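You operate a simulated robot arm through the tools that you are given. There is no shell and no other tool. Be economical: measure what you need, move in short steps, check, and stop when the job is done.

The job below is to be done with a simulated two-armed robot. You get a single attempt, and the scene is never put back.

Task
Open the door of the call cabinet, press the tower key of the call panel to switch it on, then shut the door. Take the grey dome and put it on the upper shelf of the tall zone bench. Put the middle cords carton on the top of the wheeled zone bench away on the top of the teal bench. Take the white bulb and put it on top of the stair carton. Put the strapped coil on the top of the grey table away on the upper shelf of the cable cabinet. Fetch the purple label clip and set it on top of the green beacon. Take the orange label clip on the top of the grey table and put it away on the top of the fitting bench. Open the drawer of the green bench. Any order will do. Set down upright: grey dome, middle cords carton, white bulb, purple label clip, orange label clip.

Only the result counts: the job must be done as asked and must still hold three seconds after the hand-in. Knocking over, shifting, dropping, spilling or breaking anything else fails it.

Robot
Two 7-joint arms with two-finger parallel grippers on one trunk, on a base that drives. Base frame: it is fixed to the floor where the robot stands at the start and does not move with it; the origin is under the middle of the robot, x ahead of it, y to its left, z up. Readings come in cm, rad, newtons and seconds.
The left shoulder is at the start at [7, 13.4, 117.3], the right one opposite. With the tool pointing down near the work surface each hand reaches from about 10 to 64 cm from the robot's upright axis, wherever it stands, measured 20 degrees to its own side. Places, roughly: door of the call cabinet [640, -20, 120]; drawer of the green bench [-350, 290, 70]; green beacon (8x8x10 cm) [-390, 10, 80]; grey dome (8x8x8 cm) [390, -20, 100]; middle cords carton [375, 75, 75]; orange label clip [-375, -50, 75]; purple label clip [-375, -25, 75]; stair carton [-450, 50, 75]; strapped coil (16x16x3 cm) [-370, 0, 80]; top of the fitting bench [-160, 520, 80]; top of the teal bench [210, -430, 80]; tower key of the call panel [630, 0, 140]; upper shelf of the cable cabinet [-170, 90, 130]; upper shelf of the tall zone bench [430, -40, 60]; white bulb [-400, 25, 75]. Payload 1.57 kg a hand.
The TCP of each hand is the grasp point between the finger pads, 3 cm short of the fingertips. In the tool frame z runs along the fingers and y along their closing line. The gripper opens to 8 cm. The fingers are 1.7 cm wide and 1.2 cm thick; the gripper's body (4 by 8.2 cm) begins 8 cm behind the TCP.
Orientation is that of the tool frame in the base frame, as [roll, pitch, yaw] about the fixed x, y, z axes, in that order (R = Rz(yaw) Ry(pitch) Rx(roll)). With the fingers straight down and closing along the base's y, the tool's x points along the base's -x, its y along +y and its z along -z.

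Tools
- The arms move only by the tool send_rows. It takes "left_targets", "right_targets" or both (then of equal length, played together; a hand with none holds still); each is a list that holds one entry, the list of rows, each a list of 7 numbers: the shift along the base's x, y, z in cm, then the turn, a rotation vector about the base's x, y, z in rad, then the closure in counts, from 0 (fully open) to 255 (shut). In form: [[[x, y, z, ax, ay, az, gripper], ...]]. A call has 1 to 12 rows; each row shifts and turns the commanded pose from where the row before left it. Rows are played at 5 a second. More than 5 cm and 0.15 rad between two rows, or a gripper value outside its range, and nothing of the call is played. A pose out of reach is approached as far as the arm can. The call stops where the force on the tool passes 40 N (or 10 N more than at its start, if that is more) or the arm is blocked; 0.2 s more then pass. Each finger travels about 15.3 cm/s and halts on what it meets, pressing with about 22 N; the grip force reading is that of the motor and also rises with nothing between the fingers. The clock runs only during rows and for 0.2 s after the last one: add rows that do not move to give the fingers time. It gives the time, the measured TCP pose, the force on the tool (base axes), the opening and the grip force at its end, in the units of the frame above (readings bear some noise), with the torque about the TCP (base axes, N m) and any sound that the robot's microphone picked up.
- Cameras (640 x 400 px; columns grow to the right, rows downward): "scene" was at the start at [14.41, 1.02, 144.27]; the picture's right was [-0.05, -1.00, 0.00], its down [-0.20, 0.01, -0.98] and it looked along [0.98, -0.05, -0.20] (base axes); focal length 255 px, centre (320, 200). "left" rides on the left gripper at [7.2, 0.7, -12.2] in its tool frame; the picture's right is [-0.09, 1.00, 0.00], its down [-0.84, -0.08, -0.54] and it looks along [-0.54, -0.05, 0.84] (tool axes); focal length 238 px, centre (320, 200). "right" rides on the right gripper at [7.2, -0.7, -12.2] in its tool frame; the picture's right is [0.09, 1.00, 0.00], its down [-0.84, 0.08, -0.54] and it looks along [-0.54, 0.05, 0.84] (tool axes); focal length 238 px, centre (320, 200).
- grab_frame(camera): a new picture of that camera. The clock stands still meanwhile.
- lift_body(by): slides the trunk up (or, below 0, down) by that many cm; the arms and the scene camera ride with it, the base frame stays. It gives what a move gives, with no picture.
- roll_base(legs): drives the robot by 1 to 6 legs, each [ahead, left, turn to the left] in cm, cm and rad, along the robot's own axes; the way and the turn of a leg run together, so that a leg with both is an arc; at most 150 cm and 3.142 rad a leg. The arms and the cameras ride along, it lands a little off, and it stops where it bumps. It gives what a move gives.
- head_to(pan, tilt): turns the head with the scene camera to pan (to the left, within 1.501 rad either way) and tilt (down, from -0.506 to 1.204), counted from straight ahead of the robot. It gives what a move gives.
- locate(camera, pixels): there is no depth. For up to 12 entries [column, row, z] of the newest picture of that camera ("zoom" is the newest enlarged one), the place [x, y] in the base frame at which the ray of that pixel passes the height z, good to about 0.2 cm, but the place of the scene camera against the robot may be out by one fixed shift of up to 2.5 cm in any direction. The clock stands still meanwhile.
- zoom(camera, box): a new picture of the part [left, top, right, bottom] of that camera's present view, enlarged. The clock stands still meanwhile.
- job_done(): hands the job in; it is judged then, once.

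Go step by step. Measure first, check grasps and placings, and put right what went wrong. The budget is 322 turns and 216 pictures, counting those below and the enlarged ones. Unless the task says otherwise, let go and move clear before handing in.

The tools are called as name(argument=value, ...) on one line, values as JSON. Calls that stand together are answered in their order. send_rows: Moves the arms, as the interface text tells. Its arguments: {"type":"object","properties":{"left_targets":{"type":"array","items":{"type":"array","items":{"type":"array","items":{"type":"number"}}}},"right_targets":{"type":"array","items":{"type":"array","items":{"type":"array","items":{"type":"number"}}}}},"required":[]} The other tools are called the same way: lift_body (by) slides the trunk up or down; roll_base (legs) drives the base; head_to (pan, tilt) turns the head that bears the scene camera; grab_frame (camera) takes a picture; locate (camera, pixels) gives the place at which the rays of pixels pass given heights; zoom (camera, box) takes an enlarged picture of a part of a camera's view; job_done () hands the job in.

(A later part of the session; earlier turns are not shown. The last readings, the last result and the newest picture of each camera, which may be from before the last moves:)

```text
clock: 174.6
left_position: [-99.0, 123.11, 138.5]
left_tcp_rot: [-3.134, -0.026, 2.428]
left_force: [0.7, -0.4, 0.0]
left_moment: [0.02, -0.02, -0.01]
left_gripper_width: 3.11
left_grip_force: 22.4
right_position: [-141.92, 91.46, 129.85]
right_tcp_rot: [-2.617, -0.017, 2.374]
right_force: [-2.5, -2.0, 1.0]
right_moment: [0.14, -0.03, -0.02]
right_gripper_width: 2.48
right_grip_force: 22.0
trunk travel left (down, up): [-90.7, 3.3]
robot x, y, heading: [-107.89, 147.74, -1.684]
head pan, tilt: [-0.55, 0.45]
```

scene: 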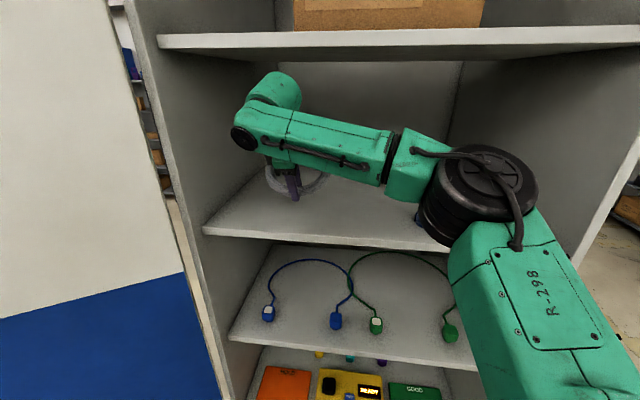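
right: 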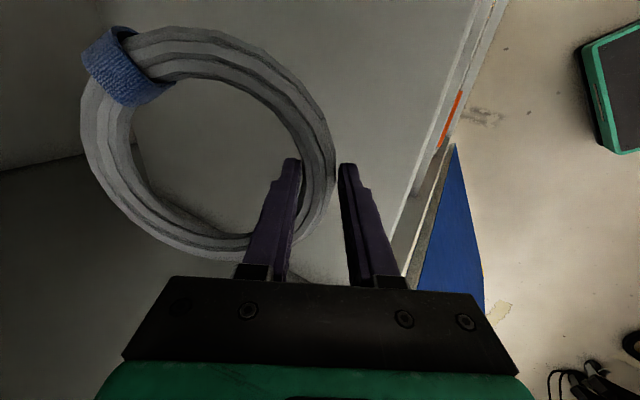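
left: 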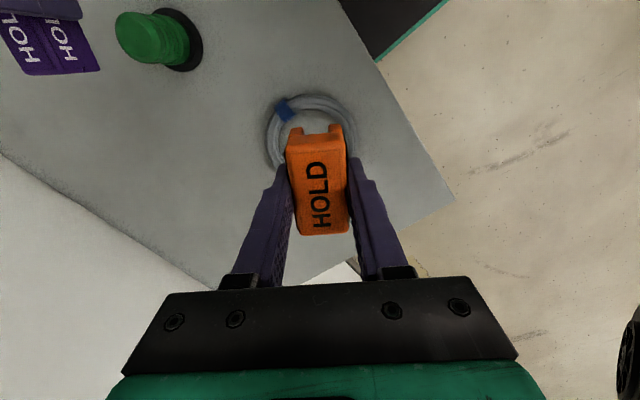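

Contact at 129.85. Opening to let the coil lie flat, then straight up and out.

send_rows(right_targets=[[[0, 0, 0, 0, 0, 0, 150], [0, 0, 0, 0, 0, 0, 110], [0, 0, 0, 0, 0, 0, 50], [0, 0, 0, 0, 0, 0, 10], [0, 0, 0, 0, 0, 0, 10]]])

grab_frame(camera="right")

```text
clock: 175.9
left_position: [-99.23, 122.97, 138.51]
left_tcp_rot: [-3.133, -0.024, 2.428]
left_force: [0.1, 0.3, -0.9]
left_moment: [0.0, -0.02, 0.0]
left_gripper_width: 3.15
left_grip_force: 22.0
right_position: [-142.22, 91.19, 130.68]
right_tcp_rot: [-2.597, -0.007, 2.372]
right_force: [-7.4, -10.6, 19.9]
right_moment: [-0.21, 0.01, -0.07]
right_gripper_width: 5.9
right_grip_force: 0.0
trunk travel left (down, up): [-90.7, 3.3]
robot x, y, heading: [-107.8, 148.04, -1.686]
head pan, tilt: [-0.55, 0.45]
stopped in row 5 (right hand): the force on the tool passed its limit at 40 N (the readings are from after the stop); the commanded pose is now the measured one
```

```text
123 pictures are left
```

right: 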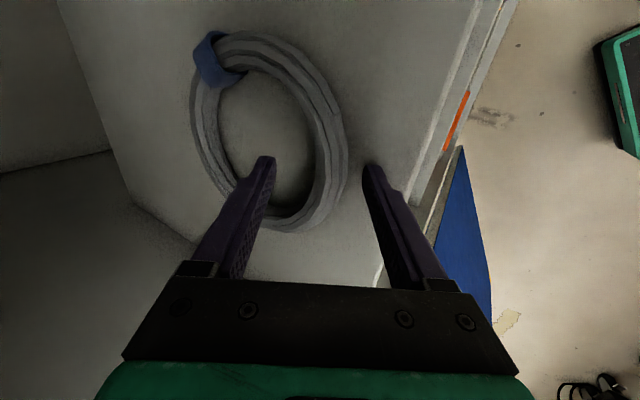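

The coil is flat on the shelf; the outer finger just pressed the shelf while opening. Rising straight up.

send_rows(right_targets=[[[0, 0, 1.5, 0, 0, 0, 70], [0, 0, 2, 0, 0, 0, 70], [0, 0, 2, 0, 0, 0, 70], [0.5, 0.5, 1, 0, 0, 0, 70], [2, 2, 0, 0, 0, 0, 70], [3, 3, 0, 0, 0, 0, 70], [3, 3, 0, 0, 0, 0, 70], [3, 3, 0, 0, 0, 0, 70], [2, 3.5, 0, 0, 0, 0, 70], [2, 3.5, 0, 0, 0, 0, 70], [0, 0, 0, 0, 0, 0, 70]]])

grab_frame(camera="scene")

grab_frame(camera="right")

```text
clock: 178.3
left_position: [-98.97, 122.96, 138.44]
left_tcp_rot: [-3.134, -0.027, 2.428]
left_force: [-0.2, 0.1, -1.2]
left_moment: [0.0, 0.02, -0.02]
left_gripper_width: 3.18
left_grip_force: 21.9
right_position: [-126.38, 109.75, 136.69]
right_tcp_rot: [-2.606, -0.017, 2.372]
right_force: [-0.4, -0.9, 0.5]
right_moment: [0.01, 0.03, 0.0]
right_gripper_width: 5.77
right_grip_force: 0.1
trunk travel left (down, up): [-90.7, 3.3]
robot x, y, heading: [-107.64, 147.91, -1.684]
head pan, tilt: [-0.55, 0.45]
```

```text
122 pictures are left
```

scene: 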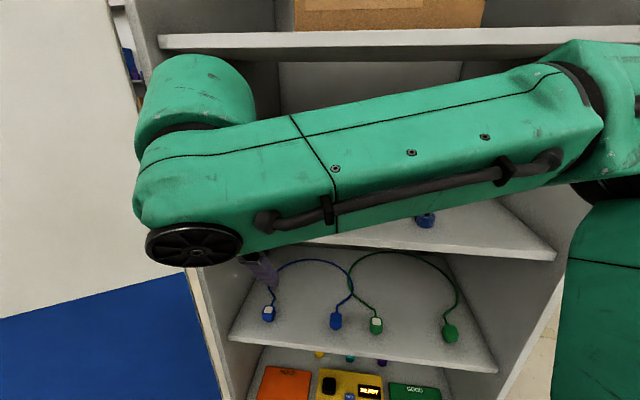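

```text
121 pictures are left
```

right: 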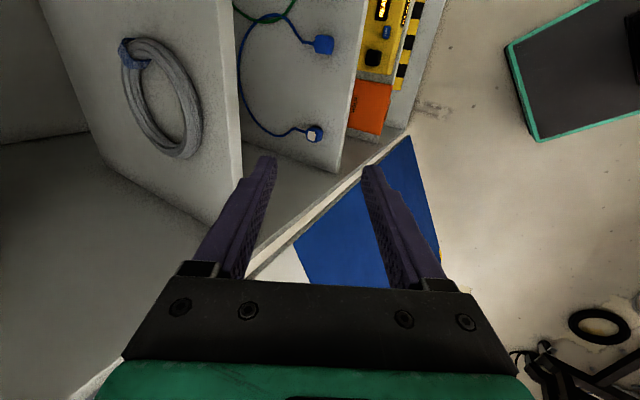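

The coil lies on the shelf, clear of the reel. I'll straighten the right hand, back out and head for the fitting bench with the orange clip.

send_rows(right_targets=[[[0.5, 3, 0, 0.088, -0.088, 0, 0], [0.5, 3, 0, 0.088, -0.088, 0, 0], [0.5, 3, 0, 0.088, -0.088, 0, 0], [0.5, 3, 0, 0.095, -0.095, 0, 0], [0, 0, 0, 0, 0, 0, 0]]])

roll_base(legs=[[-20, 0, 0], [0, -60, 0], [-30, -50, 0]])

head_to(pan=-1.2, tilt=0.35)

grab_frame(camera="scene")

```text
clock: 179.5
left_position: [-98.98, 123.21, 138.58]
left_tcp_rot: [-3.134, -0.024, 2.427]
left_force: [-0.9, 0.1, -0.1]
left_moment: [0.02, -0.01, 0.01]
left_gripper_width: 3.1
left_grip_force: 21.8
right_position: [-124.25, 121.82, 136.59]
right_tcp_rot: [-3.116, -0.004, 2.379]
right_force: [0.0, 0.0, 0.4]
right_moment: [0.02, 0.01, 0.01]
right_gripper_width: 8.01
right_grip_force: 0.1
trunk travel left (down, up): [-90.7, 3.3]
robot x, y, heading: [-107.84, 148.29, -1.683]
head pan, tilt: [-0.55, 0.45]
```

```text
clock: 187.0
left_position: [-202.49, 184.43, 138.48]
left_tcp_rot: [-3.132, -0.024, 2.447]
left_force: [0.8, 0.7, -1.0]
left_moment: [0.02, 0.01, 0.02]
left_gripper_width: 3.15
left_grip_force: 21.8
right_position: [-227.57, 182.69, 136.8]
right_tcp_rot: [-3.112, -0.005, 2.396]
right_force: [0.1, -0.5, -0.2]
right_moment: [0.0, 0.0, -0.01]
right_gripper_width: 7.98
right_grip_force: 0.0
trunk travel left (down, up): [-90.7, 3.3]
robot x, y, heading: [-211.67, 209.2, -1.666]
head pan, tilt: [-0.55, 0.45]
```

```text
clock: 188.0
left_position: [-202.54, 184.71, 138.55]
left_tcp_rot: [-3.137, -0.025, 2.445]
left_force: [-0.3, 0.5, -0.4]
left_moment: [0.01, -0.03, 0.02]
left_gripper_width: 3.13
left_grip_force: 22.3
right_position: [-227.68, 182.75, 136.77]
right_tcp_rot: [-3.113, -0.004, 2.396]
right_force: [0.6, -0.3, 0.5]
right_moment: [-0.01, -0.02, 0.01]
right_gripper_width: 8.01
right_grip_force: 0.1
trunk travel left (down, up): [-90.7, 3.3]
robot x, y, heading: [-211.78, 209.23, -1.661]
head pan, tilt: [-1.201, 0.351]
```

```text
120 pictures are left
```

scene: 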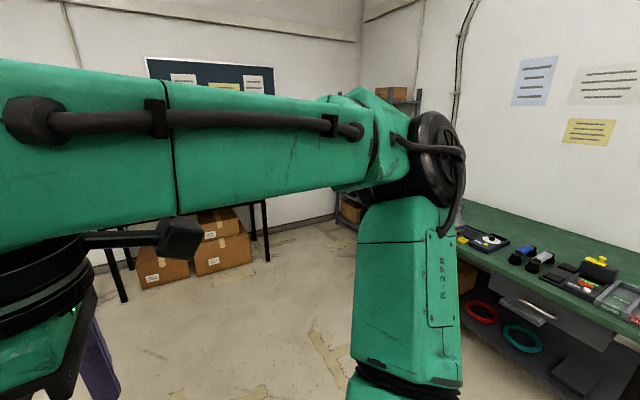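

The green bench is to my right. I'll turn around to face the fitting bench.

roll_base(legs=[[0, 0, 3.07]])

head_to(pan=0.0, tilt=0.3)

grab_frame(camera="scene")

```text
clock: 195.5
left_position: [-217.51, 234.95, 138.43]
left_tcp_rot: [-3.133, -0.027, -0.833]
left_force: [0.3, 0.0, 0.7]
left_moment: [0.02, 0.0, 0.03]
left_gripper_width: 3.14
left_grip_force: 21.9
right_position: [-192.4, 233.27, 136.79]
right_tcp_rot: [-3.114, -0.004, -0.883]
right_force: [-0.1, -0.4, 1.0]
right_moment: [0.0, -0.01, -0.01]
right_gripper_width: 7.98
right_grip_force: 0.0
trunk travel left (down, up): [-90.7, 3.3]
robot x, y, heading: [-212.02, 209.22, 1.339]
head pan, tilt: [-1.201, 0.351]
```

```text
clock: 196.9
left_position: [-217.63, 234.86, 138.53]
left_tcp_rot: [-3.135, -0.027, -0.833]
left_force: [0.4, 0.5, 0.7]
left_moment: [0.02, -0.03, 0.01]
left_gripper_width: 3.15
left_grip_force: 22.2
right_position: [-192.48, 233.17, 136.64]
right_tcp_rot: [-3.113, -0.003, -0.884]
right_force: [-0.7, 0.8, 0.0]
right_moment: [0.02, 0.0, -0.05]
right_gripper_width: 8.01
right_grip_force: 0.1
trunk travel left (down, up): [-90.7, 3.3]
robot x, y, heading: [-211.96, 209.13, 1.337]
head pan, tilt: [0.0, 0.3]
```

```text
119 pictures are left
```

scene: 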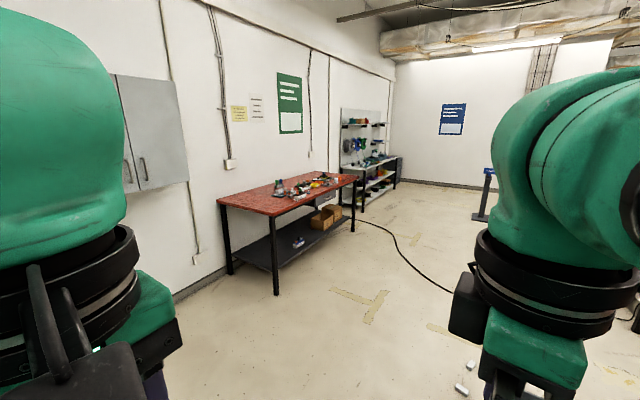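

locate(camera="scene", pixels=[[217, 200, 80], [276, 216, 80], [357, 178, 80], [310, 173, 80], [290, 192, 80], [345, 168, 80], [398, 157, 80], [465, 390, 0], [470, 366, 0]])

zoom(camera="scene", box=[200, 100, 420, 240])

```text
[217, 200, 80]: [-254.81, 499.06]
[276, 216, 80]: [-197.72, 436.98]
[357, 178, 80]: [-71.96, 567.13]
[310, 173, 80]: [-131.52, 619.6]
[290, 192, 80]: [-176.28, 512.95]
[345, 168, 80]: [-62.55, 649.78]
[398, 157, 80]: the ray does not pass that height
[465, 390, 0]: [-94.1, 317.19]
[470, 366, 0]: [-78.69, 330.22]
```

```text
2.86 times, centred on (310, 170) of scene
```

zoom: 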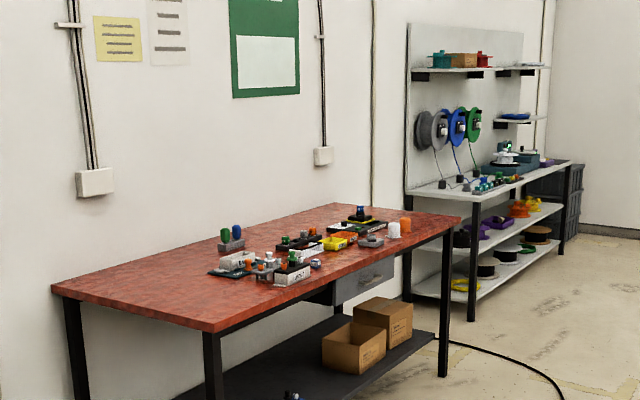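

The red bench's centre matches the fitting bench; its near-left end is empty. Driving there.

roll_base(legs=[[120, -5, 0], [90, 0, 0], [0, 0, 1.01]])

lift_body(by=-28)

head_to(pan=0.0, tilt=0.6)

grab_frame(camera="scene")

```text
clock: 210.0
left_position: [-181.7, 424.78, 138.46]
left_tcp_rot: [-3.135, -0.025, 0.147]
left_force: [0.0, -0.5, -1.2]
left_moment: [0.02, -0.03, -0.03]
left_gripper_width: 3.14
left_grip_force: 21.7
right_position: [-166.5, 444.83, 136.67]
right_tcp_rot: [-3.114, -0.003, 0.095]
right_force: [-0.3, 0.5, 0.2]
right_moment: [0.0, -0.03, -0.01]
right_gripper_width: 8.0
right_grip_force: 0.1
trunk travel left (down, up): [-90.7, 3.3]
robot x, y, heading: [-157.19, 415.49, 2.318]
head pan, tilt: [0.0, 0.3]
```

```text
clock: 212.8
left_position: [-181.81, 425.0, 110.49]
left_tcp_rot: [-3.135, -0.026, 0.146]
left_force: [0.4, 0.5, -0.2]
left_moment: [0.01, 0.0, -0.01]
left_gripper_width: 3.14
left_grip_force: 22.3
right_position: [-166.28, 444.77, 108.77]
right_tcp_rot: [-3.114, -0.002, 0.096]
right_force: [-0.1, 0.3, -1.2]
right_moment: [-0.02, 0.03, -0.01]
right_gripper_width: 8.0
right_grip_force: 0.1
trunk travel left (down, up): [-62.7, 31.3]
robot x, y, heading: [-157.18, 415.39, 2.313]
head pan, tilt: [0.0, 0.3]
```

```text
clock: 213.6
left_position: [-181.78, 424.89, 110.48]
left_tcp_rot: [-3.134, -0.025, 0.145]
left_force: [1.1, 1.0, -0.9]
left_moment: [0.01, -0.02, 0.03]
left_gripper_width: 3.14
left_grip_force: 22.1
right_position: [-166.44, 444.88, 108.67]
right_tcp_rot: [-3.114, -0.004, 0.095]
right_force: [0.4, -0.3, 0.3]
right_moment: [-0.02, 0.02, 0.0]
right_gripper_width: 8.01
right_grip_force: 0.0
trunk travel left (down, up): [-62.7, 31.3]
robot x, y, heading: [-157.42, 415.39, 2.319]
head pan, tilt: [0.0, 0.6]
```

```text
117 pictures are left
```

scene: 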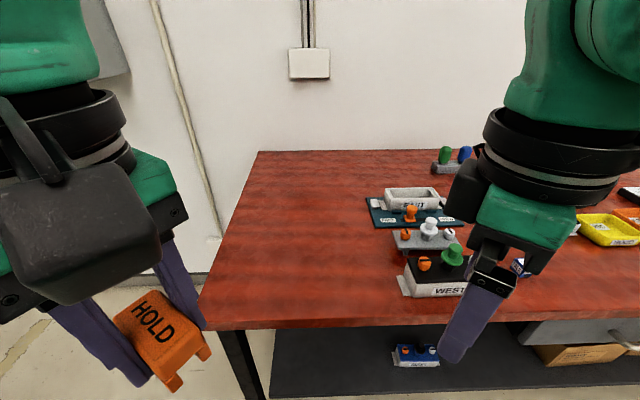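

locate(camera="scene", pixels=[[203, 328, 78], [500, 322, 78], [257, 152, 78], [300, 260, 78], [395, 290, 78], [370, 225, 78], [390, 245, 78]])

grab_frame(camera="left")

```text
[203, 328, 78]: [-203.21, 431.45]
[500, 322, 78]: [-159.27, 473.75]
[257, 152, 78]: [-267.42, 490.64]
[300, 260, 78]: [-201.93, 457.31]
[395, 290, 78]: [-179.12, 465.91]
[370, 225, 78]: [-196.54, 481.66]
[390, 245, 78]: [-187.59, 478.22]
```

```text
116 pictures are left
```

left: 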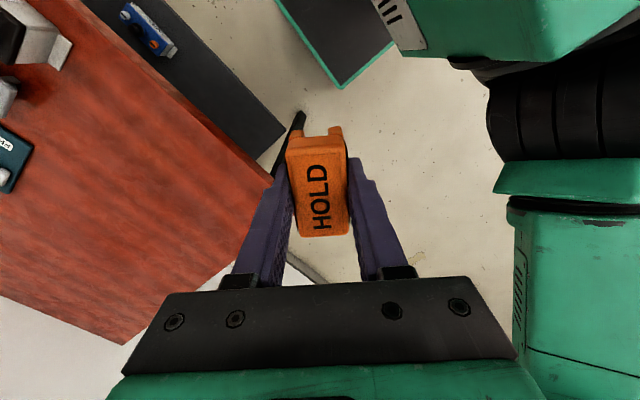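

The left part of the bench near (300,260) is free. I'll move ahead 14 and right 8, then set the clip there.

roll_base(legs=[[14, -8, 0]])

send_rows(left_targets=[[[-3.3, 3.3, 0, 0, 0, 0, 255], [-3.3, 3.3, 0, 0, 0, 0, 255], [-3.3, 3.3, -1, 0, 0, 0, 255], [-3, 3, -2, 0, 0, 0, 255], [0, 0, -3, 0, 0, 0, 255], [0, 0, -3, 0, 0, 0, 255], [0, 0, 0, 0, 0, 0, 255]]])

grab_frame(camera="scene")

grab_frame(camera="left")

```text
clock: 215.0
left_position: [-185.59, 440.45, 110.54]
left_tcp_rot: [-3.133, -0.026, 0.144]
left_force: [-0.8, -0.1, 0.0]
left_moment: [0.0, 0.02, -0.03]
left_gripper_width: 3.14
left_grip_force: 21.7
right_position: [-170.05, 460.38, 108.76]
right_tcp_rot: [-3.114, -0.003, 0.097]
right_force: [1.0, 0.0, 0.7]
right_moment: [0.0, 0.0, -0.01]
right_gripper_width: 8.01
right_grip_force: 0.0
trunk travel left (down, up): [-62.7, 31.3]
robot x, y, heading: [-161.24, 430.92, 2.322]
head pan, tilt: [0.0, 0.6]
```

```text
clock: 216.6
left_position: [-198.66, 453.56, 101.88]
left_tcp_rot: [-3.134, -0.025, 0.145]
left_force: [0.6, 0.3, 0.1]
left_moment: [-0.02, 0.02, 0.02]
left_gripper_width: 3.15
left_grip_force: 21.6
right_position: [-170.11, 460.49, 108.72]
right_tcp_rot: [-3.113, -0.004, 0.097]
right_force: [-0.3, -0.2, -0.4]
right_moment: [0.02, 0.01, 0.0]
right_gripper_width: 8.0
right_grip_force: 0.0
trunk travel left (down, up): [-62.7, 31.3]
robot x, y, heading: [-161.37, 430.89, 2.314]
head pan, tilt: [0.0, 0.6]
```

```text
115 pictures are left
```

scene: 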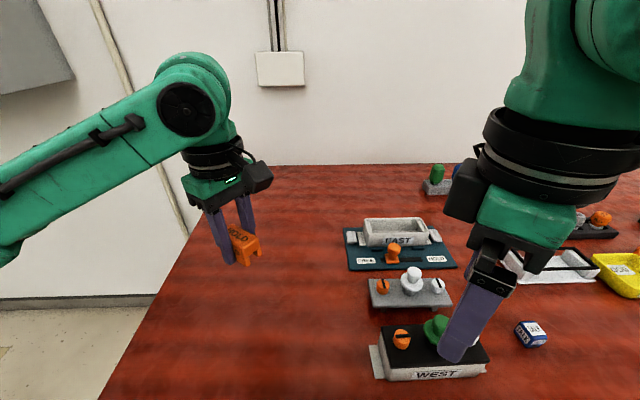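

```text
114 pictures are left
```

left: 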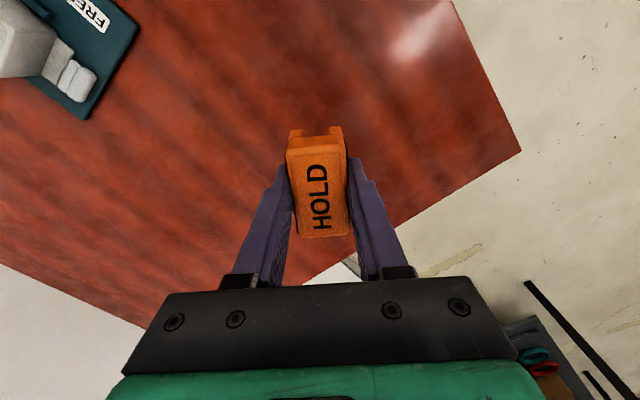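

The clip is over clear table. Lowering in steps until contact.

send_rows(left_targets=[[[0, 0, -4, 0, 0, 0, 255], [0, 0, -4, 0, 0, 0, 255], [0, 0, -4, 0, 0, 0, 255], [0, 0, -4, 0, 0, 0, 255], [0, 0, -1.5, 0, 0, 0, 255], [0, 0, 0, 0, 0, 0, 255]]])

grab_frame(camera="scene")

```text
clock: 217.6
left_position: [-198.23, 453.4, 88.13]
left_tcp_rot: [-3.126, -0.019, 0.142]
left_force: [9.8, -11.6, 18.9]
left_moment: [-0.86, -0.19, 0.32]
left_gripper_width: 3.11
left_grip_force: 21.5
right_position: [-169.84, 460.29, 108.75]
right_tcp_rot: [-3.113, -0.004, 0.095]
right_force: [-0.3, 0.6, 0.2]
right_moment: [-0.06, -0.02, -0.01]
right_gripper_width: 7.99
right_grip_force: 0.2
trunk travel left (down, up): [-62.7, 31.3]
robot x, y, heading: [-160.91, 431.24, 2.32]
head pan, tilt: [0.0, 0.6]
stopped in row 4 (left hand): the force on the tool passed its limit at 91 N (the readings are from after the stop); the commanded pose is now the measured one
```

```text
113 pictures are left
```

scene: 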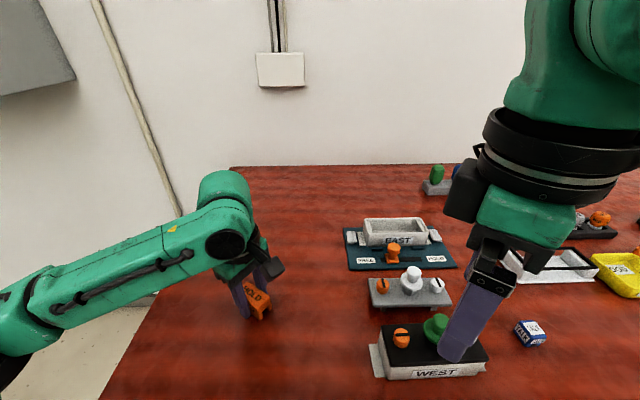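

Contact came earlier than expected: bench top is about z 85. I'll relieve the press, check, and release.

send_rows(left_targets=[[[0, 0, 0.3, 0, 0, 0, 255], [0, 0, 0, 0, 0, 0, 255]]])

grab_frame(camera="left")

zoom(camera="scene", box=[190, 220, 310, 340])

```text
clock: 218.2
left_position: [-198.42, 453.6, 88.23]
left_tcp_rot: [-3.124, -0.02, 0.145]
left_force: [0.4, 0.2, -0.8]
left_moment: [-0.03, 0.01, -0.01]
left_gripper_width: 3.13
left_grip_force: 22.5
right_position: [-170.17, 460.45, 108.72]
right_tcp_rot: [-3.114, -0.005, 0.095]
right_force: [-0.5, 0.4, 0.0]
right_moment: [0.04, 0.01, 0.01]
right_gripper_width: 8.01
right_grip_force: 0.0
trunk travel left (down, up): [-62.7, 31.3]
robot x, y, heading: [-161.23, 431.41, 2.321]
head pan, tilt: [0.0, 0.6]
```

```text
112 pictures are left
```

left: 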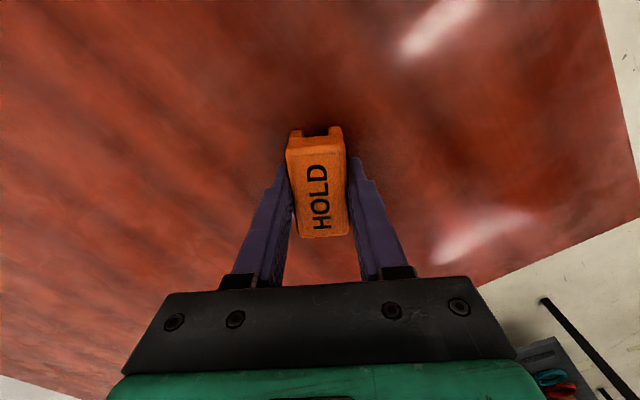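

```text
3.33 times, centred on (250, 280) of scene
```

zoom: 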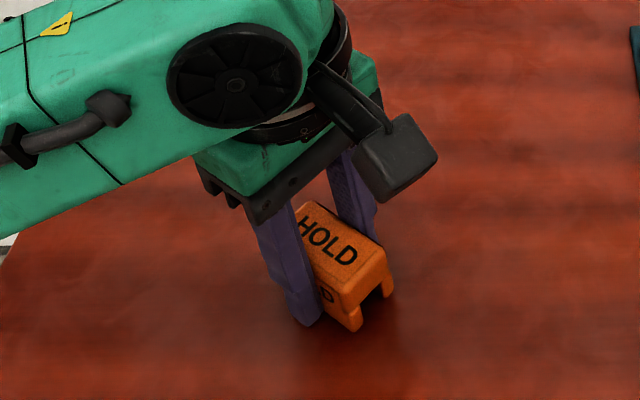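

send_rows(left_targets=[[[0, 0, -0.3, 0, 0, 0, 255], [0, 0, 0, 0, 0, 0, 255]]])

send_rows(left_targets=[[[0, 0, -0.2, 0, 0, 0, 255], [0, 0, 0, 0, 0, 0, 255]]])

```text
clock: 218.8
left_position: [-198.42, 453.57, 88.03]
left_tcp_rot: [-3.122, -0.016, 0.145]
left_force: [-3.2, 2.3, 11.7]
left_moment: [-0.26, 0.12, -0.12]
left_gripper_width: 3.12
left_grip_force: 21.8
right_position: [-170.14, 460.44, 108.8]
right_tcp_rot: [-3.114, -0.004, 0.097]
right_force: [-0.2, -0.3, 0.3]
right_moment: [0.0, 0.0, 0.01]
right_gripper_width: 8.01
right_grip_force: 0.0
trunk travel left (down, up): [-62.7, 31.3]
robot x, y, heading: [-161.22, 431.0, 2.318]
head pan, tilt: [0.0, 0.6]
```

```text
clock: 219.4
left_position: [-198.51, 453.47, 88.06]
left_tcp_rot: [-3.119, -0.016, 0.147]
left_force: [-9.3, 4.7, 33.2]
left_moment: [-0.59, 0.43, -0.24]
left_gripper_width: 3.14
left_grip_force: 22.3
right_position: [-169.92, 460.51, 108.81]
right_tcp_rot: [-3.113, -0.004, 0.096]
right_force: [-0.1, 0.1, 0.0]
right_moment: [0.01, -0.02, 0.02]
right_gripper_width: 7.97
right_grip_force: 0.1
trunk travel left (down, up): [-62.7, 31.3]
robot x, y, heading: [-161.03, 431.06, 2.319]
head pan, tilt: [0.0, 0.6]
```

Firm contact at z 88.05. Relieve a little, open, and rise.

send_rows(left_targets=[[[0, 0, 0.25, 0, 0, 0, 255], [0, 0, 0, 0, 0, 0, 140], [0, 0, 0, 0, 0, 0, 80], [0, 0, 0, 0, 0, 0, 80], [0, 0, 3, 0, 0, 0, 80], [0, 0, 4, 0, 0, 0, 40], [0, 0, 4, 0, 0, 0, 0], [0, 0, 4, 0, 0, 0, 0], [0, 0, 4, 0, 0, 0, 0], [0, 0, 0, 0, 0, 0, 0]]])

grab_frame(camera="scene")

```text
clock: 221.6
left_position: [-198.35, 453.45, 106.98]
left_tcp_rot: [-3.127, -0.02, 0.146]
left_force: [-0.8, -0.8, -0.1]
left_moment: [-0.02, -0.04, -0.02]
left_gripper_width: 8.0
left_grip_force: 0.1
right_position: [-170.14, 460.5, 108.69]
right_tcp_rot: [-3.114, -0.006, 0.097]
right_force: [-0.9, 0.5, -0.4]
right_moment: [-0.02, 0.0, 0.04]
right_gripper_width: 7.97
right_grip_force: 0.0
trunk travel left (down, up): [-62.7, 31.3]
robot x, y, heading: [-160.96, 431.03, 2.323]
head pan, tilt: [0.0, 0.6]
```

```text
110 pictures are left
```

scene: 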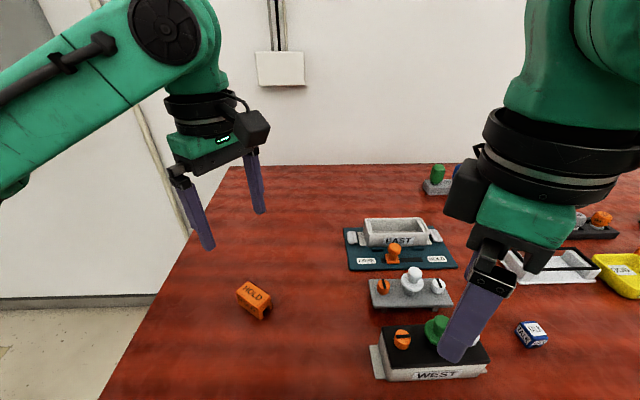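

The orange clip stands on the fitting bench. Next is the green bench's drawer along the same wall: retract, back off and strafe left.

send_rows(left_targets=[[[3, -3, 0, 0, 0, 0, 0], [3, -3, 0, 0, 0, 0, 0], [3, -3, 0, 0, 0, 0, 0], [0, 0, 0, 0, 0, 0, 0]]])

roll_base(legs=[[-40, 0, 0], [0, 140, 0], [0, 80, 0]])

head_to(pan=0.0, tilt=0.5)

grab_frame(camera="scene")

```text
clock: 222.6
left_position: [-189.23, 444.71, 107.18]
left_tcp_rot: [-3.126, -0.02, 0.145]
left_force: [0.7, 0.4, 0.3]
left_moment: [0.0, -0.02, -0.01]
left_gripper_width: 8.0
left_grip_force: 0.1
right_position: [-170.2, 460.46, 108.68]
right_tcp_rot: [-3.116, -0.006, 0.097]
right_force: [0.5, 0.0, -0.1]
right_moment: [-0.03, 0.03, -0.03]
right_gripper_width: 7.99
right_grip_force: 0.1
trunk travel left (down, up): [-62.7, 31.3]
robot x, y, heading: [-161.28, 430.71, 2.324]
head pan, tilt: [0.0, 0.6]
```

```text
clock: 235.6
left_position: [-320.1, 262.53, 107.1]
left_tcp_rot: [-3.124, -0.019, 0.147]
left_force: [0.2, -0.1, -0.1]
left_moment: [-0.01, -0.03, -0.01]
left_gripper_width: 7.98
left_grip_force: 0.0
right_position: [-301.09, 278.47, 108.75]
right_tcp_rot: [-3.114, -0.005, 0.1]
right_force: [-0.3, -0.2, -0.2]
right_moment: [-0.02, -0.04, -0.01]
right_gripper_width: 8.0
right_grip_force: 0.0
trunk travel left (down, up): [-62.7, 31.3]
robot x, y, heading: [-292.04, 248.69, 2.319]
head pan, tilt: [0.0, 0.6]
```

```text
clock: 236.2
left_position: [-320.11, 262.55, 107.24]
left_tcp_rot: [-3.123, -0.023, 0.147]
left_force: [-0.3, 0.7, -0.5]
left_moment: [0.02, 0.01, -0.02]
left_gripper_width: 7.97
left_grip_force: 0.1
right_position: [-301.19, 278.53, 108.7]
right_tcp_rot: [-3.113, -0.005, 0.1]
right_force: [-0.9, 0.2, -0.8]
right_moment: [-0.02, 0.0, -0.02]
right_gripper_width: 7.99
right_grip_force: 0.0
trunk travel left (down, up): [-62.7, 31.3]
robot x, y, heading: [-291.95, 249.05, 2.325]
head pan, tilt: [0.0, 0.499]
```

```text
109 pictures are left
```

scene: 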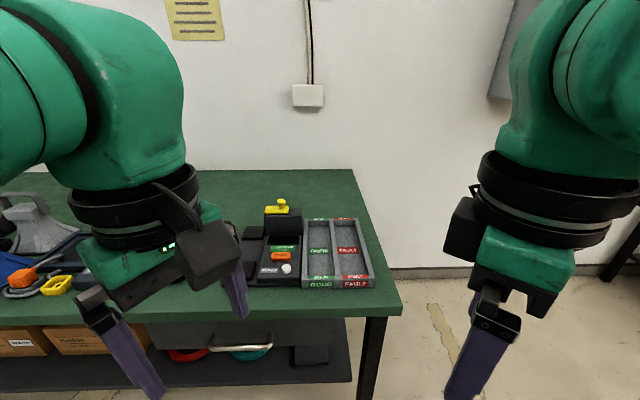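

zoom(camera="scene", box=[130, 290, 410, 400])

locate(camera="scene", pixels=[[209, 348, 68], [272, 348, 68], [240, 347, 68], [240, 347, 72], [400, 308, 85], [250, 316, 85], [400, 308, 80], [250, 316, 80], [370, 360, 60], [350, 380, 20]])

```text
2.29 times, centred on (270, 345) of scene
```

zoom: 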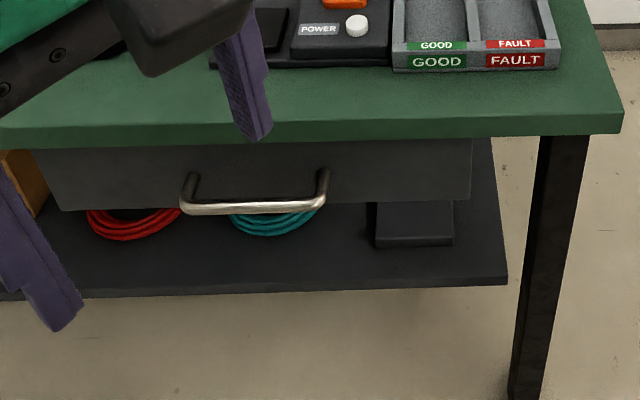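

```text
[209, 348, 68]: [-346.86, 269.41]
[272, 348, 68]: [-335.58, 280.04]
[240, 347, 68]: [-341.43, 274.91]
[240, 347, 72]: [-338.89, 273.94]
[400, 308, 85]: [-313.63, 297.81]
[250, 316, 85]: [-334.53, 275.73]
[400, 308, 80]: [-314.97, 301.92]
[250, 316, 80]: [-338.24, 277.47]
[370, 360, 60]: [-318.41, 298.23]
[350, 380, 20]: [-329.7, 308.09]
```

The drawer has a horizontal bow handle at about (-341,275,70). I'll back off, lower the trunk, and turn the left hand to point forward with a vertical closing line.

roll_base(legs=[[-20, 0, 0]])

lift_body(by=-20)

send_rows(left_targets=[[[-1.57, 0.93, -1.25, 0, 0, 0.148, 0], [-1.57, 0.93, -1.25, 0, 0, 0.148, 0], [-1.57, 0.93, -1.25, 0, 0, 0.148, 0], [-1.57, 0.93, -1.25, 0, 0, 0.148, 0], [-1.57, 0.93, -1.25, 0.107, 0.1, 0, 0], [-1.57, 0.93, -1.25, 0.107, 0.1, 0, 0], [-1.57, 0.93, -1.25, 0.107, 0.1, 0, 0], [-1.57, 0.93, -1.25, 0.107, 0.1, 0, 0], [-1.57, 0.93, -1.25, 0.107, 0.1, 0, 0], [-1.57, 0.93, -1.25, 0.107, 0.1, 0, 0], [-1.57, 0.93, -1.25, 0.107, 0.1, 0, 0], [-1.57, 0.93, -1.25, 0.107, 0.1, 0, 0]]])

grab_frame(camera="scene")

grab_frame(camera="left")

```text
clock: 237.9
left_position: [-306.22, 247.55, 107.23]
left_tcp_rot: [-3.125, -0.021, 0.151]
left_force: [-0.2, 0.8, 0.2]
left_moment: [0.0, -0.01, -0.01]
left_gripper_width: 8.01
left_grip_force: 0.2
right_position: [-287.32, 263.52, 108.67]
right_tcp_rot: [-3.116, -0.007, 0.1]
right_force: [-0.3, 0.3, 0.0]
right_moment: [0.0, 0.01, 0.02]
right_gripper_width: 8.01
right_grip_force: 0.0
trunk travel left (down, up): [-62.7, 31.3]
robot x, y, heading: [-278.14, 234.3, 2.324]
head pan, tilt: [0.0, 0.499]
```

```text
clock: 240.0
left_position: [-306.24, 247.56, 87.25]
left_tcp_rot: [-3.127, -0.023, 0.152]
left_force: [0.3, -0.4, -0.6]
left_moment: [0.0, 0.0, -0.02]
left_gripper_width: 8.01
left_grip_force: 0.0
right_position: [-287.21, 263.59, 88.71]
right_tcp_rot: [-3.113, -0.004, 0.101]
right_force: [0.1, 0.3, -0.4]
right_moment: [-0.02, -0.01, -0.01]
right_gripper_width: 8.0
right_grip_force: 0.0
trunk travel left (down, up): [-42.7, 51.3]
robot x, y, heading: [-277.89, 234.3, 2.324]
head pan, tilt: [0.0, 0.499]
```

```text
clock: 242.6
left_position: [-325.25, 259.6, 72.58]
left_tcp_rot: [-1.952, 0.002, 0.728]
left_force: [0.4, -0.2, 0.2]
left_moment: [-0.01, 0.0, -0.01]
left_gripper_width: 7.97
left_grip_force: 0.0
left hand out of reach, approached as far as the arm can: row 8
right_position: [-287.19, 263.51, 88.7]
right_tcp_rot: [-3.114, -0.006, 0.101]
right_force: [0.8, 0.2, -0.1]
right_moment: [-0.01, -0.03, 0.02]
right_gripper_width: 8.01
right_grip_force: 0.1
trunk travel left (down, up): [-42.7, 51.3]
robot x, y, heading: [-277.96, 234.05, 2.322]
head pan, tilt: [0.0, 0.499]
```

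```text
107 pictures are left
```

scene: 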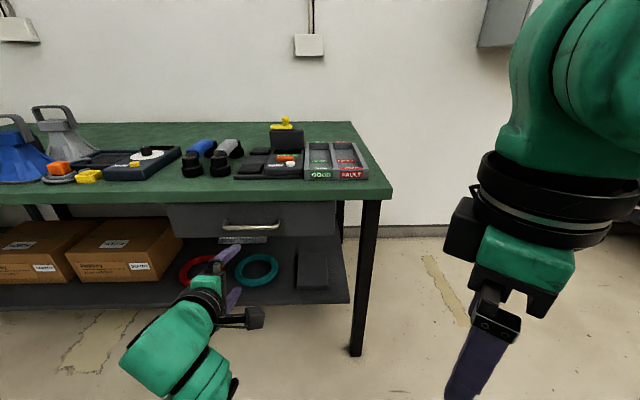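

```text
106 pictures are left
```

left: 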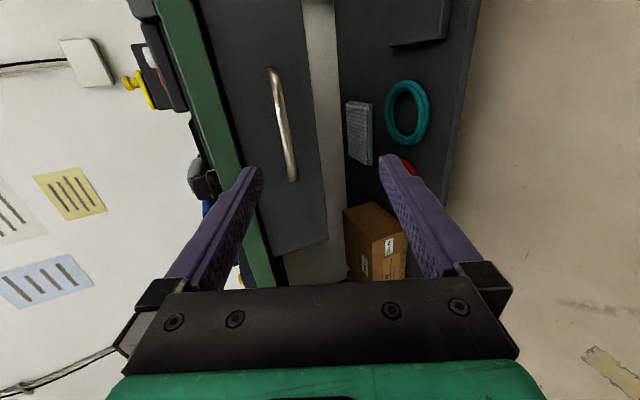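

locate(camera="left", pixels=[[282, 125, 70], [282, 125, 73], [282, 125, 76], [293, 178, 73], [272, 72, 73]])

locate(camera="scene", pixels=[[250, 227, 67], [250, 227, 70], [250, 227, 73], [250, 227, 76], [222, 226, 73], [279, 227, 73]])

```text
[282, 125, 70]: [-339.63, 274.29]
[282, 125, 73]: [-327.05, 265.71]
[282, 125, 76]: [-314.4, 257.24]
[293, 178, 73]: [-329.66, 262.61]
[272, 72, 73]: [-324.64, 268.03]
```

```text
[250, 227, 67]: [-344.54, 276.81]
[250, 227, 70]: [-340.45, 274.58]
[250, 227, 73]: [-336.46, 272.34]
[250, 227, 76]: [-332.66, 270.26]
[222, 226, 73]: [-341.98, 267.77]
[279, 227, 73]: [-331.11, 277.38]
```

Both views put the handle bar at about (-340,274.4,70), 21 cm straight ahead. Advancing 14 cm with fingers partly closed, then checking.

send_rows(left_targets=[[[-2.5, 2.5, -0.5, 0, 0, 0, 90], [-2.5, 2.5, -0.5, 0, 0, 0, 90], [-2.5, 2.5, -0.5, 0, 0, 0, 90], [-2.5, 2.5, -0.5, 0, 0, 0, 90], [0, 0, 0, 0, 0, 0, 90]]])

grab_frame(camera="left")

grab_frame(camera="scene")

```text
clock: 243.8
left_position: [-335.15, 269.55, 70.42]
left_tcp_rot: [-1.953, 0.002, 0.73]
left_force: [0.3, -0.1, -0.5]
left_moment: [-0.04, -0.04, 0.01]
left_gripper_width: 5.19
left_grip_force: 0.0
right_position: [-287.3, 263.58, 88.8]
right_tcp_rot: [-3.112, -0.006, 0.1]
right_force: [-1.0, 0.1, 0.0]
right_moment: [0.01, 0.02, 0.01]
right_gripper_width: 7.97
right_grip_force: 0.0
trunk travel left (down, up): [-42.7, 51.3]
robot x, y, heading: [-278.22, 234.14, 2.324]
head pan, tilt: [0.0, 0.499]
```

```text
105 pictures are left
```

left: 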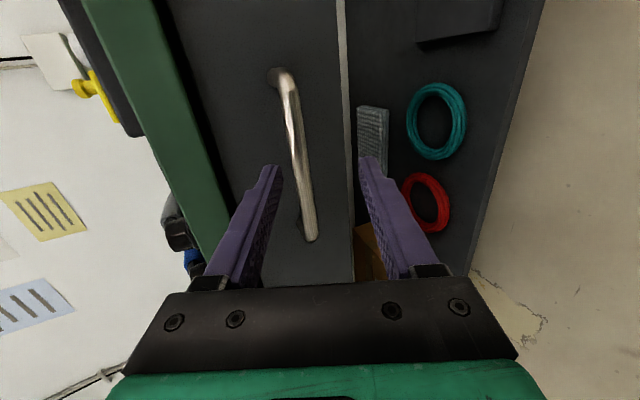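

```text
104 pictures are left
```

scene: 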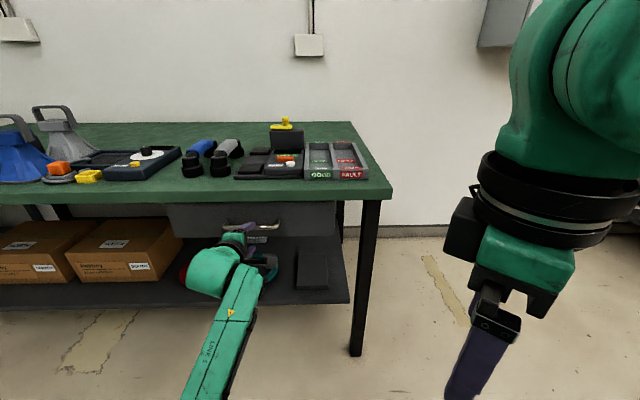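

locate(camera="left", pixels=[[300, 150, 68], [300, 150, 69], [300, 150, 70], [300, 150, 71], [312, 238, 69], [288, 85, 69], [312, 238, 70], [288, 85, 70]])

```text
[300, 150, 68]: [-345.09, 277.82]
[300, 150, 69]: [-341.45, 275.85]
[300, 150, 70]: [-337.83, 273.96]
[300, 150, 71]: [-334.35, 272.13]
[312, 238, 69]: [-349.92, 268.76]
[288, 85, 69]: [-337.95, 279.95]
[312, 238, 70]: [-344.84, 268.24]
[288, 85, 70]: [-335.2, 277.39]
```

The bar is between the fingers and 6–7 cm ahead. Advance 6.5 cm and close.

send_rows(left_targets=[[[-1.5, 1.6, -0.1, 0, 0, 0, 90], [-1.5, 1.6, -0.1, 0, 0, 0, 90], [-1.4, 1.5, -0.1, 0, 0, 0, 90], [0, 0, 0, 0, 0, 0, 90]]])

grab_frame(camera="left")

```text
clock: 244.6
left_position: [-338.71, 273.24, 70.85]
left_tcp_rot: [-1.943, 0.003, 0.729]
left_force: [11.9, -11.1, 3.5]
left_moment: [0.37, 0.43, 0.03]
left_gripper_width: 5.0
left_grip_force: 0.1
right_position: [-287.05, 263.3, 88.7]
right_tcp_rot: [-3.112, -0.003, 0.103]
right_force: [-0.8, 0.0, -0.3]
right_moment: [-0.02, -0.01, 0.01]
right_gripper_width: 7.99
right_grip_force: 0.1
trunk travel left (down, up): [-42.7, 51.3]
robot x, y, heading: [-278.08, 233.94, 2.325]
head pan, tilt: [0.0, 0.499]
stopped in row 3 (left hand): the force on the tool passed its limit at 49 N (the readings are from after the stop); the commanded pose is now the measured one
```

```text
103 pictures are left
```

left: 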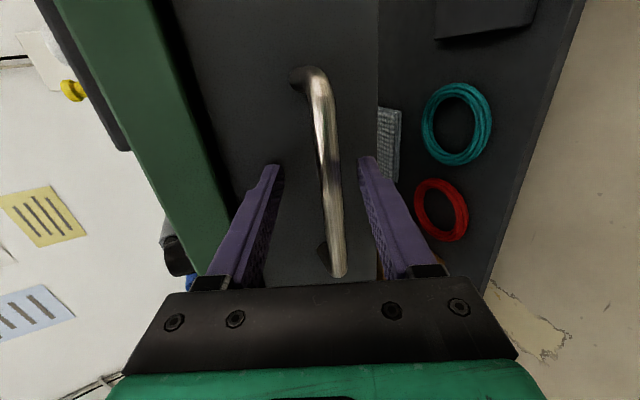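

The fingertips touch the drawer front and the bar is between them. Closing on it.

send_rows(left_targets=[[[0.3, -0.3, 0, 0, 0, 0, 90], [0, 0, 0, 0, 0, 0, 255], [0, 0, 0, 0, 0, 0, 255], [0, 0, 0, 0, 0, 0, 255]]])

grab_frame(camera="left")

```text
clock: 245.6
left_position: [-338.53, 273.03, 70.26]
left_tcp_rot: [-1.953, 0.002, 0.729]
left_force: [1.7, -1.0, -5.4]
left_moment: [0.23, -0.35, 0.44]
left_gripper_width: 1.37
left_grip_force: 30.3
right_position: [-287.25, 263.59, 88.59]
right_tcp_rot: [-3.115, -0.009, 0.099]
right_force: [-0.5, 0.1, -0.4]
right_moment: [0.01, 0.04, 0.03]
right_gripper_width: 7.99
right_grip_force: 0.0
trunk travel left (down, up): [-42.7, 51.3]
robot x, y, heading: [-277.74, 234.25, 2.325]
head pan, tilt: [0.0, 0.499]
```

```text
102 pictures are left
```

left: 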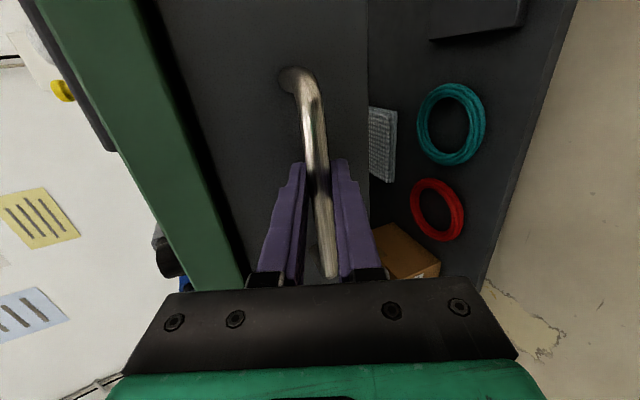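

Gripped at 1.37 cm. Pulling the drawer out along (0.707,-0.707).

send_rows(left_targets=[[[1.4, -1.4, 0, 0, 0, 0, 255], [1.4, -1.4, 0, 0, 0, 0, 255], [1.4, -1.4, 0, 0, 0, 0, 255], [1.4, -1.4, 0, 0, 0, 0, 255], [1.4, -1.4, 0, 0, 0, 0, 255], [1.4, -1.4, 0, 0, 0, 0, 255], [1.4, -1.4, 0, 0, 0, 0, 255], [1.4, -1.4, 0, 0, 0, 0, 255], [0, 0, 0, 0, 0, 0, 255]]])

grab_frame(camera="scene")

```text
clock: 246.5
left_position: [-334.44, 268.52, 70.39]
left_tcp_rot: [-1.965, 0.009, 0.726]
left_force: [6.7, 7.7, -12.3]
left_moment: [0.05, -0.24, 0.91]
left_gripper_width: 1.39
left_grip_force: 30.7
right_position: [-287.07, 263.71, 88.64]
right_tcp_rot: [-3.116, -0.007, 0.098]
right_force: [-0.1, -0.8, -0.5]
right_moment: [0.02, 0.02, 0.05]
right_gripper_width: 8.0
right_grip_force: 0.0
trunk travel left (down, up): [-42.7, 51.3]
robot x, y, heading: [-278.48, 234.26, 2.316]
head pan, tilt: [0.0, 0.499]
stopped in row 4 (left hand): the force on the tool passed its limit at 59 N (the readings are from after the stop); the commanded pose is now the measured one
```

```text
101 pictures are left
```

scene: 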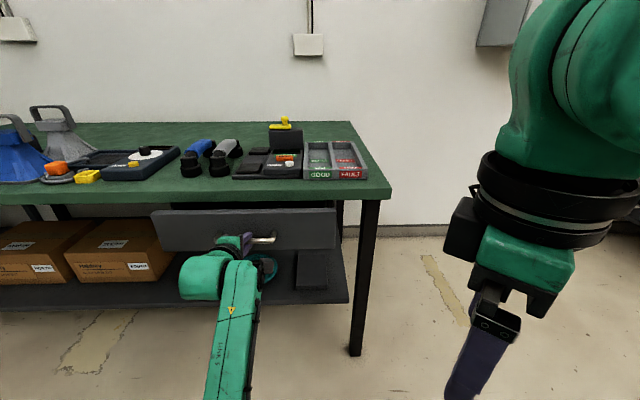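

The drawer is already 6 cm out; the force limit tripped from speed. Continuing with smaller steps.

send_rows(left_targets=[[[0.7, -0.7, 0, 0, 0, 0, 255], [0.7, -0.7, 0, 0, 0, 0, 255], [0.7, -0.7, 0, 0, 0, 0, 255], [0.7, -0.7, 0, 0, 0, 0, 255], [0.7, -0.7, 0, 0, 0, 0, 255], [0.7, -0.7, 0, 0, 0, 0, 255], [0.7, -0.7, 0, 0, 0, 0, 255], [0.7, -0.7, 0, 0, 0, 0, 255], [0.7, -0.7, 0, 0, 0, 0, 255], [0.7, -0.7, 0, 0, 0, 0, 255], [0.7, -0.7, 0, 0, 0, 0, 255], [0, 0, 0, 0, 0, 0, 255]]])

```text
clock: 246.9
left_position: [-334.66, 267.81, 70.61]
left_tcp_rot: [-1.976, 0.014, 0.731]
left_force: [10.0, 7.3, -18.7]
left_moment: [0.2, -0.55, 0.17]
left_gripper_width: 1.41
left_grip_force: 31.0
right_position: [-287.14, 263.73, 88.6]
right_tcp_rot: [-3.115, -0.005, 0.096]
right_force: [0.5, -1.3, -0.6]
right_moment: [0.04, 0.0, 0.04]
right_gripper_width: 7.99
right_grip_force: 0.2
trunk travel left (down, up): [-42.7, 51.3]
robot x, y, heading: [-277.82, 234.34, 2.318]
head pan, tilt: [0.0, 0.499]
stopped in row 1 (left hand): the force on the tool passed its limit at 45 N (the readings are from after the stop); the commanded pose is now the measured one
```

The hand is loaded sideways and vertically. I'll open to relax, then regrip and pull again.

send_rows(left_targets=[[[0, 0, 0, 0, 0, 0, 150], [0, 0, 0, 0, 0, 0, 150], [0, 0, 0, 0, 0, 0, 150]]])

grab_frame(camera="left")

```text
clock: 247.7
left_position: [-334.71, 267.5, 70.99]
left_tcp_rot: [-1.963, 0.02, 0.736]
left_force: [-0.4, 0.7, -0.5]
left_moment: [0.01, -0.02, 0.01]
left_gripper_width: 3.31
left_grip_force: 0.0
right_position: [-287.06, 263.57, 88.62]
right_tcp_rot: [-3.115, -0.005, 0.098]
right_force: [0.5, 0.1, 0.4]
right_moment: [-0.01, 0.0, -0.01]
right_gripper_width: 8.02
right_grip_force: 0.0
trunk travel left (down, up): [-42.7, 51.3]
robot x, y, heading: [-278.06, 234.26, 2.322]
head pan, tilt: [0.0, 0.499]
```

```text
100 pictures are left
```

left: 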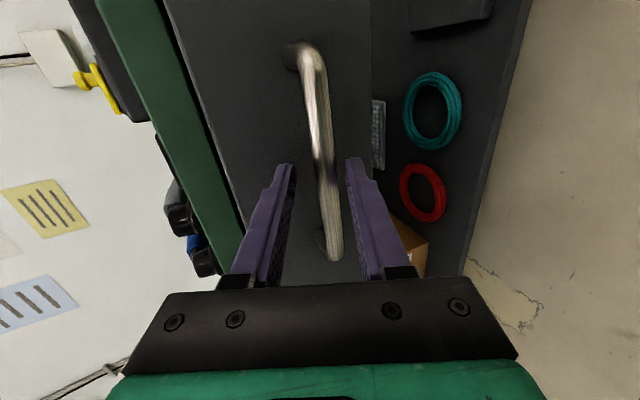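

I'll shift 3 cm right toward the handle's centre, regrip, and pull slowly.

send_rows(left_targets=[[[1.1, 1.0, -0.2, 0, 0, 0, 150], [1.1, 1.0, -0.1, 0, 0, 0, 150], [0, 0, 0, 0, 0, 0, 150], [0, 0, 0, 0, 0, 0, 255], [0, 0, 0, 0, 0, 0, 255], [0, 0, 0, 0, 0, 0, 255], [0.3, -0.3, 0, 0, 0, 0, 255], [0.3, -0.3, 0, 0, 0, 0, 255], [0.3, -0.3, 0, 0, 0, 0, 255], [0.3, -0.3, 0, 0, 0, 0, 255], [0.3, -0.3, 0, 0, 0, 0, 255], [0.3, -0.3, 0, 0, 0, 0, 255]]])

```text
clock: 249.3
left_position: [-335.94, 266.5, 70.6]
left_tcp_rot: [-1.968, 0.14, 0.786]
left_force: [9.3, 5.9, -17.6]
left_moment: [0.1, -0.52, 0.62]
left_gripper_width: 1.58
left_grip_force: 31.7
right_position: [-287.01, 263.76, 88.67]
right_tcp_rot: [-3.118, -0.005, 0.095]
right_force: [-0.9, -0.2, 0.5]
right_moment: [0.0, -0.01, -0.04]
right_gripper_width: 7.99
right_grip_force: 0.0
trunk travel left (down, up): [-42.7, 51.3]
robot x, y, heading: [-278.2, 233.87, 2.315]
head pan, tilt: [0.0, 0.499]
stopped in row 7 (left hand): the arm was blocked; the commanded pose is now the measured one
```

The hand twisted instead of shifting, so something blocks the arm. Let me look.

head_to(pan=0.3, tilt=0.9)

grab_frame(camera="scene")

grab_frame(camera="right")

grab_frame(camera="left")

```text
clock: 250.2
left_position: [-336.01, 266.52, 70.47]
left_tcp_rot: [-1.965, 0.143, 0.783]
left_force: [10.1, 10.0, -21.3]
left_moment: [0.42, -0.79, -0.33]
left_gripper_width: 1.59
left_grip_force: 31.6
right_position: [-287.19, 263.88, 88.49]
right_tcp_rot: [-3.12, -0.008, 0.095]
right_force: [0.1, 1.0, 0.1]
right_moment: [-0.01, -0.02, 0.03]
right_gripper_width: 7.98
right_grip_force: 0.1
trunk travel left (down, up): [-42.7, 51.3]
robot x, y, heading: [-277.94, 234.14, 2.316]
head pan, tilt: [0.3, 0.901]
```

```text
99 pictures are left
```

scene: 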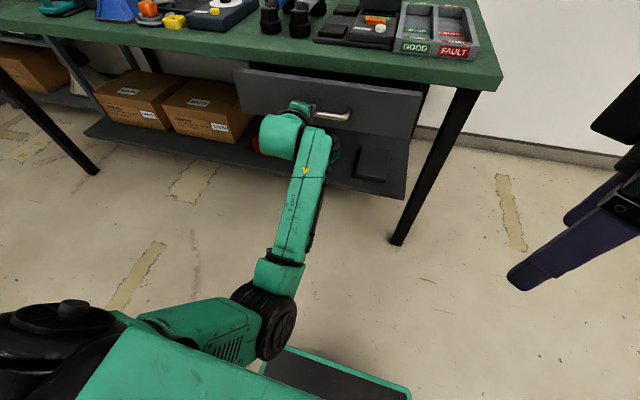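

```text
98 pictures are left
```

right: 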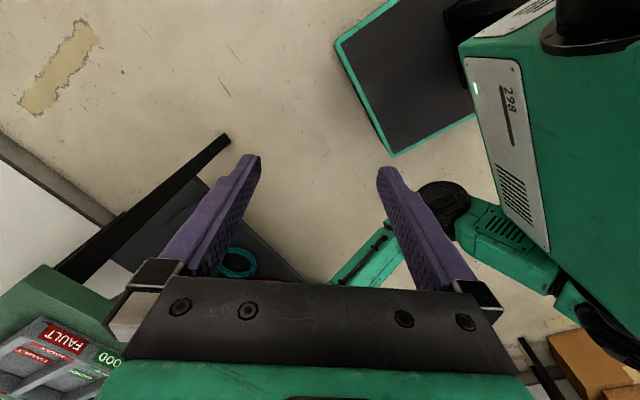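

```text
97 pictures are left
```

left: 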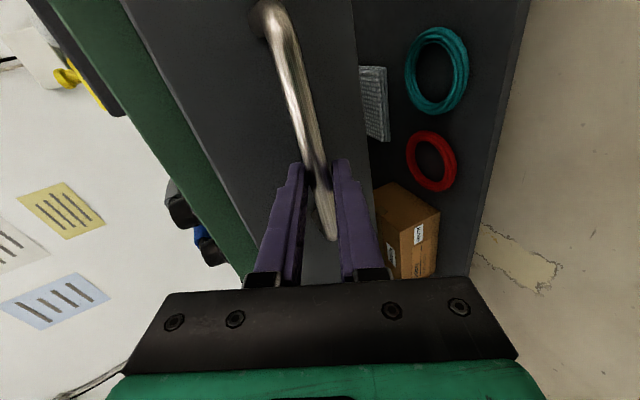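

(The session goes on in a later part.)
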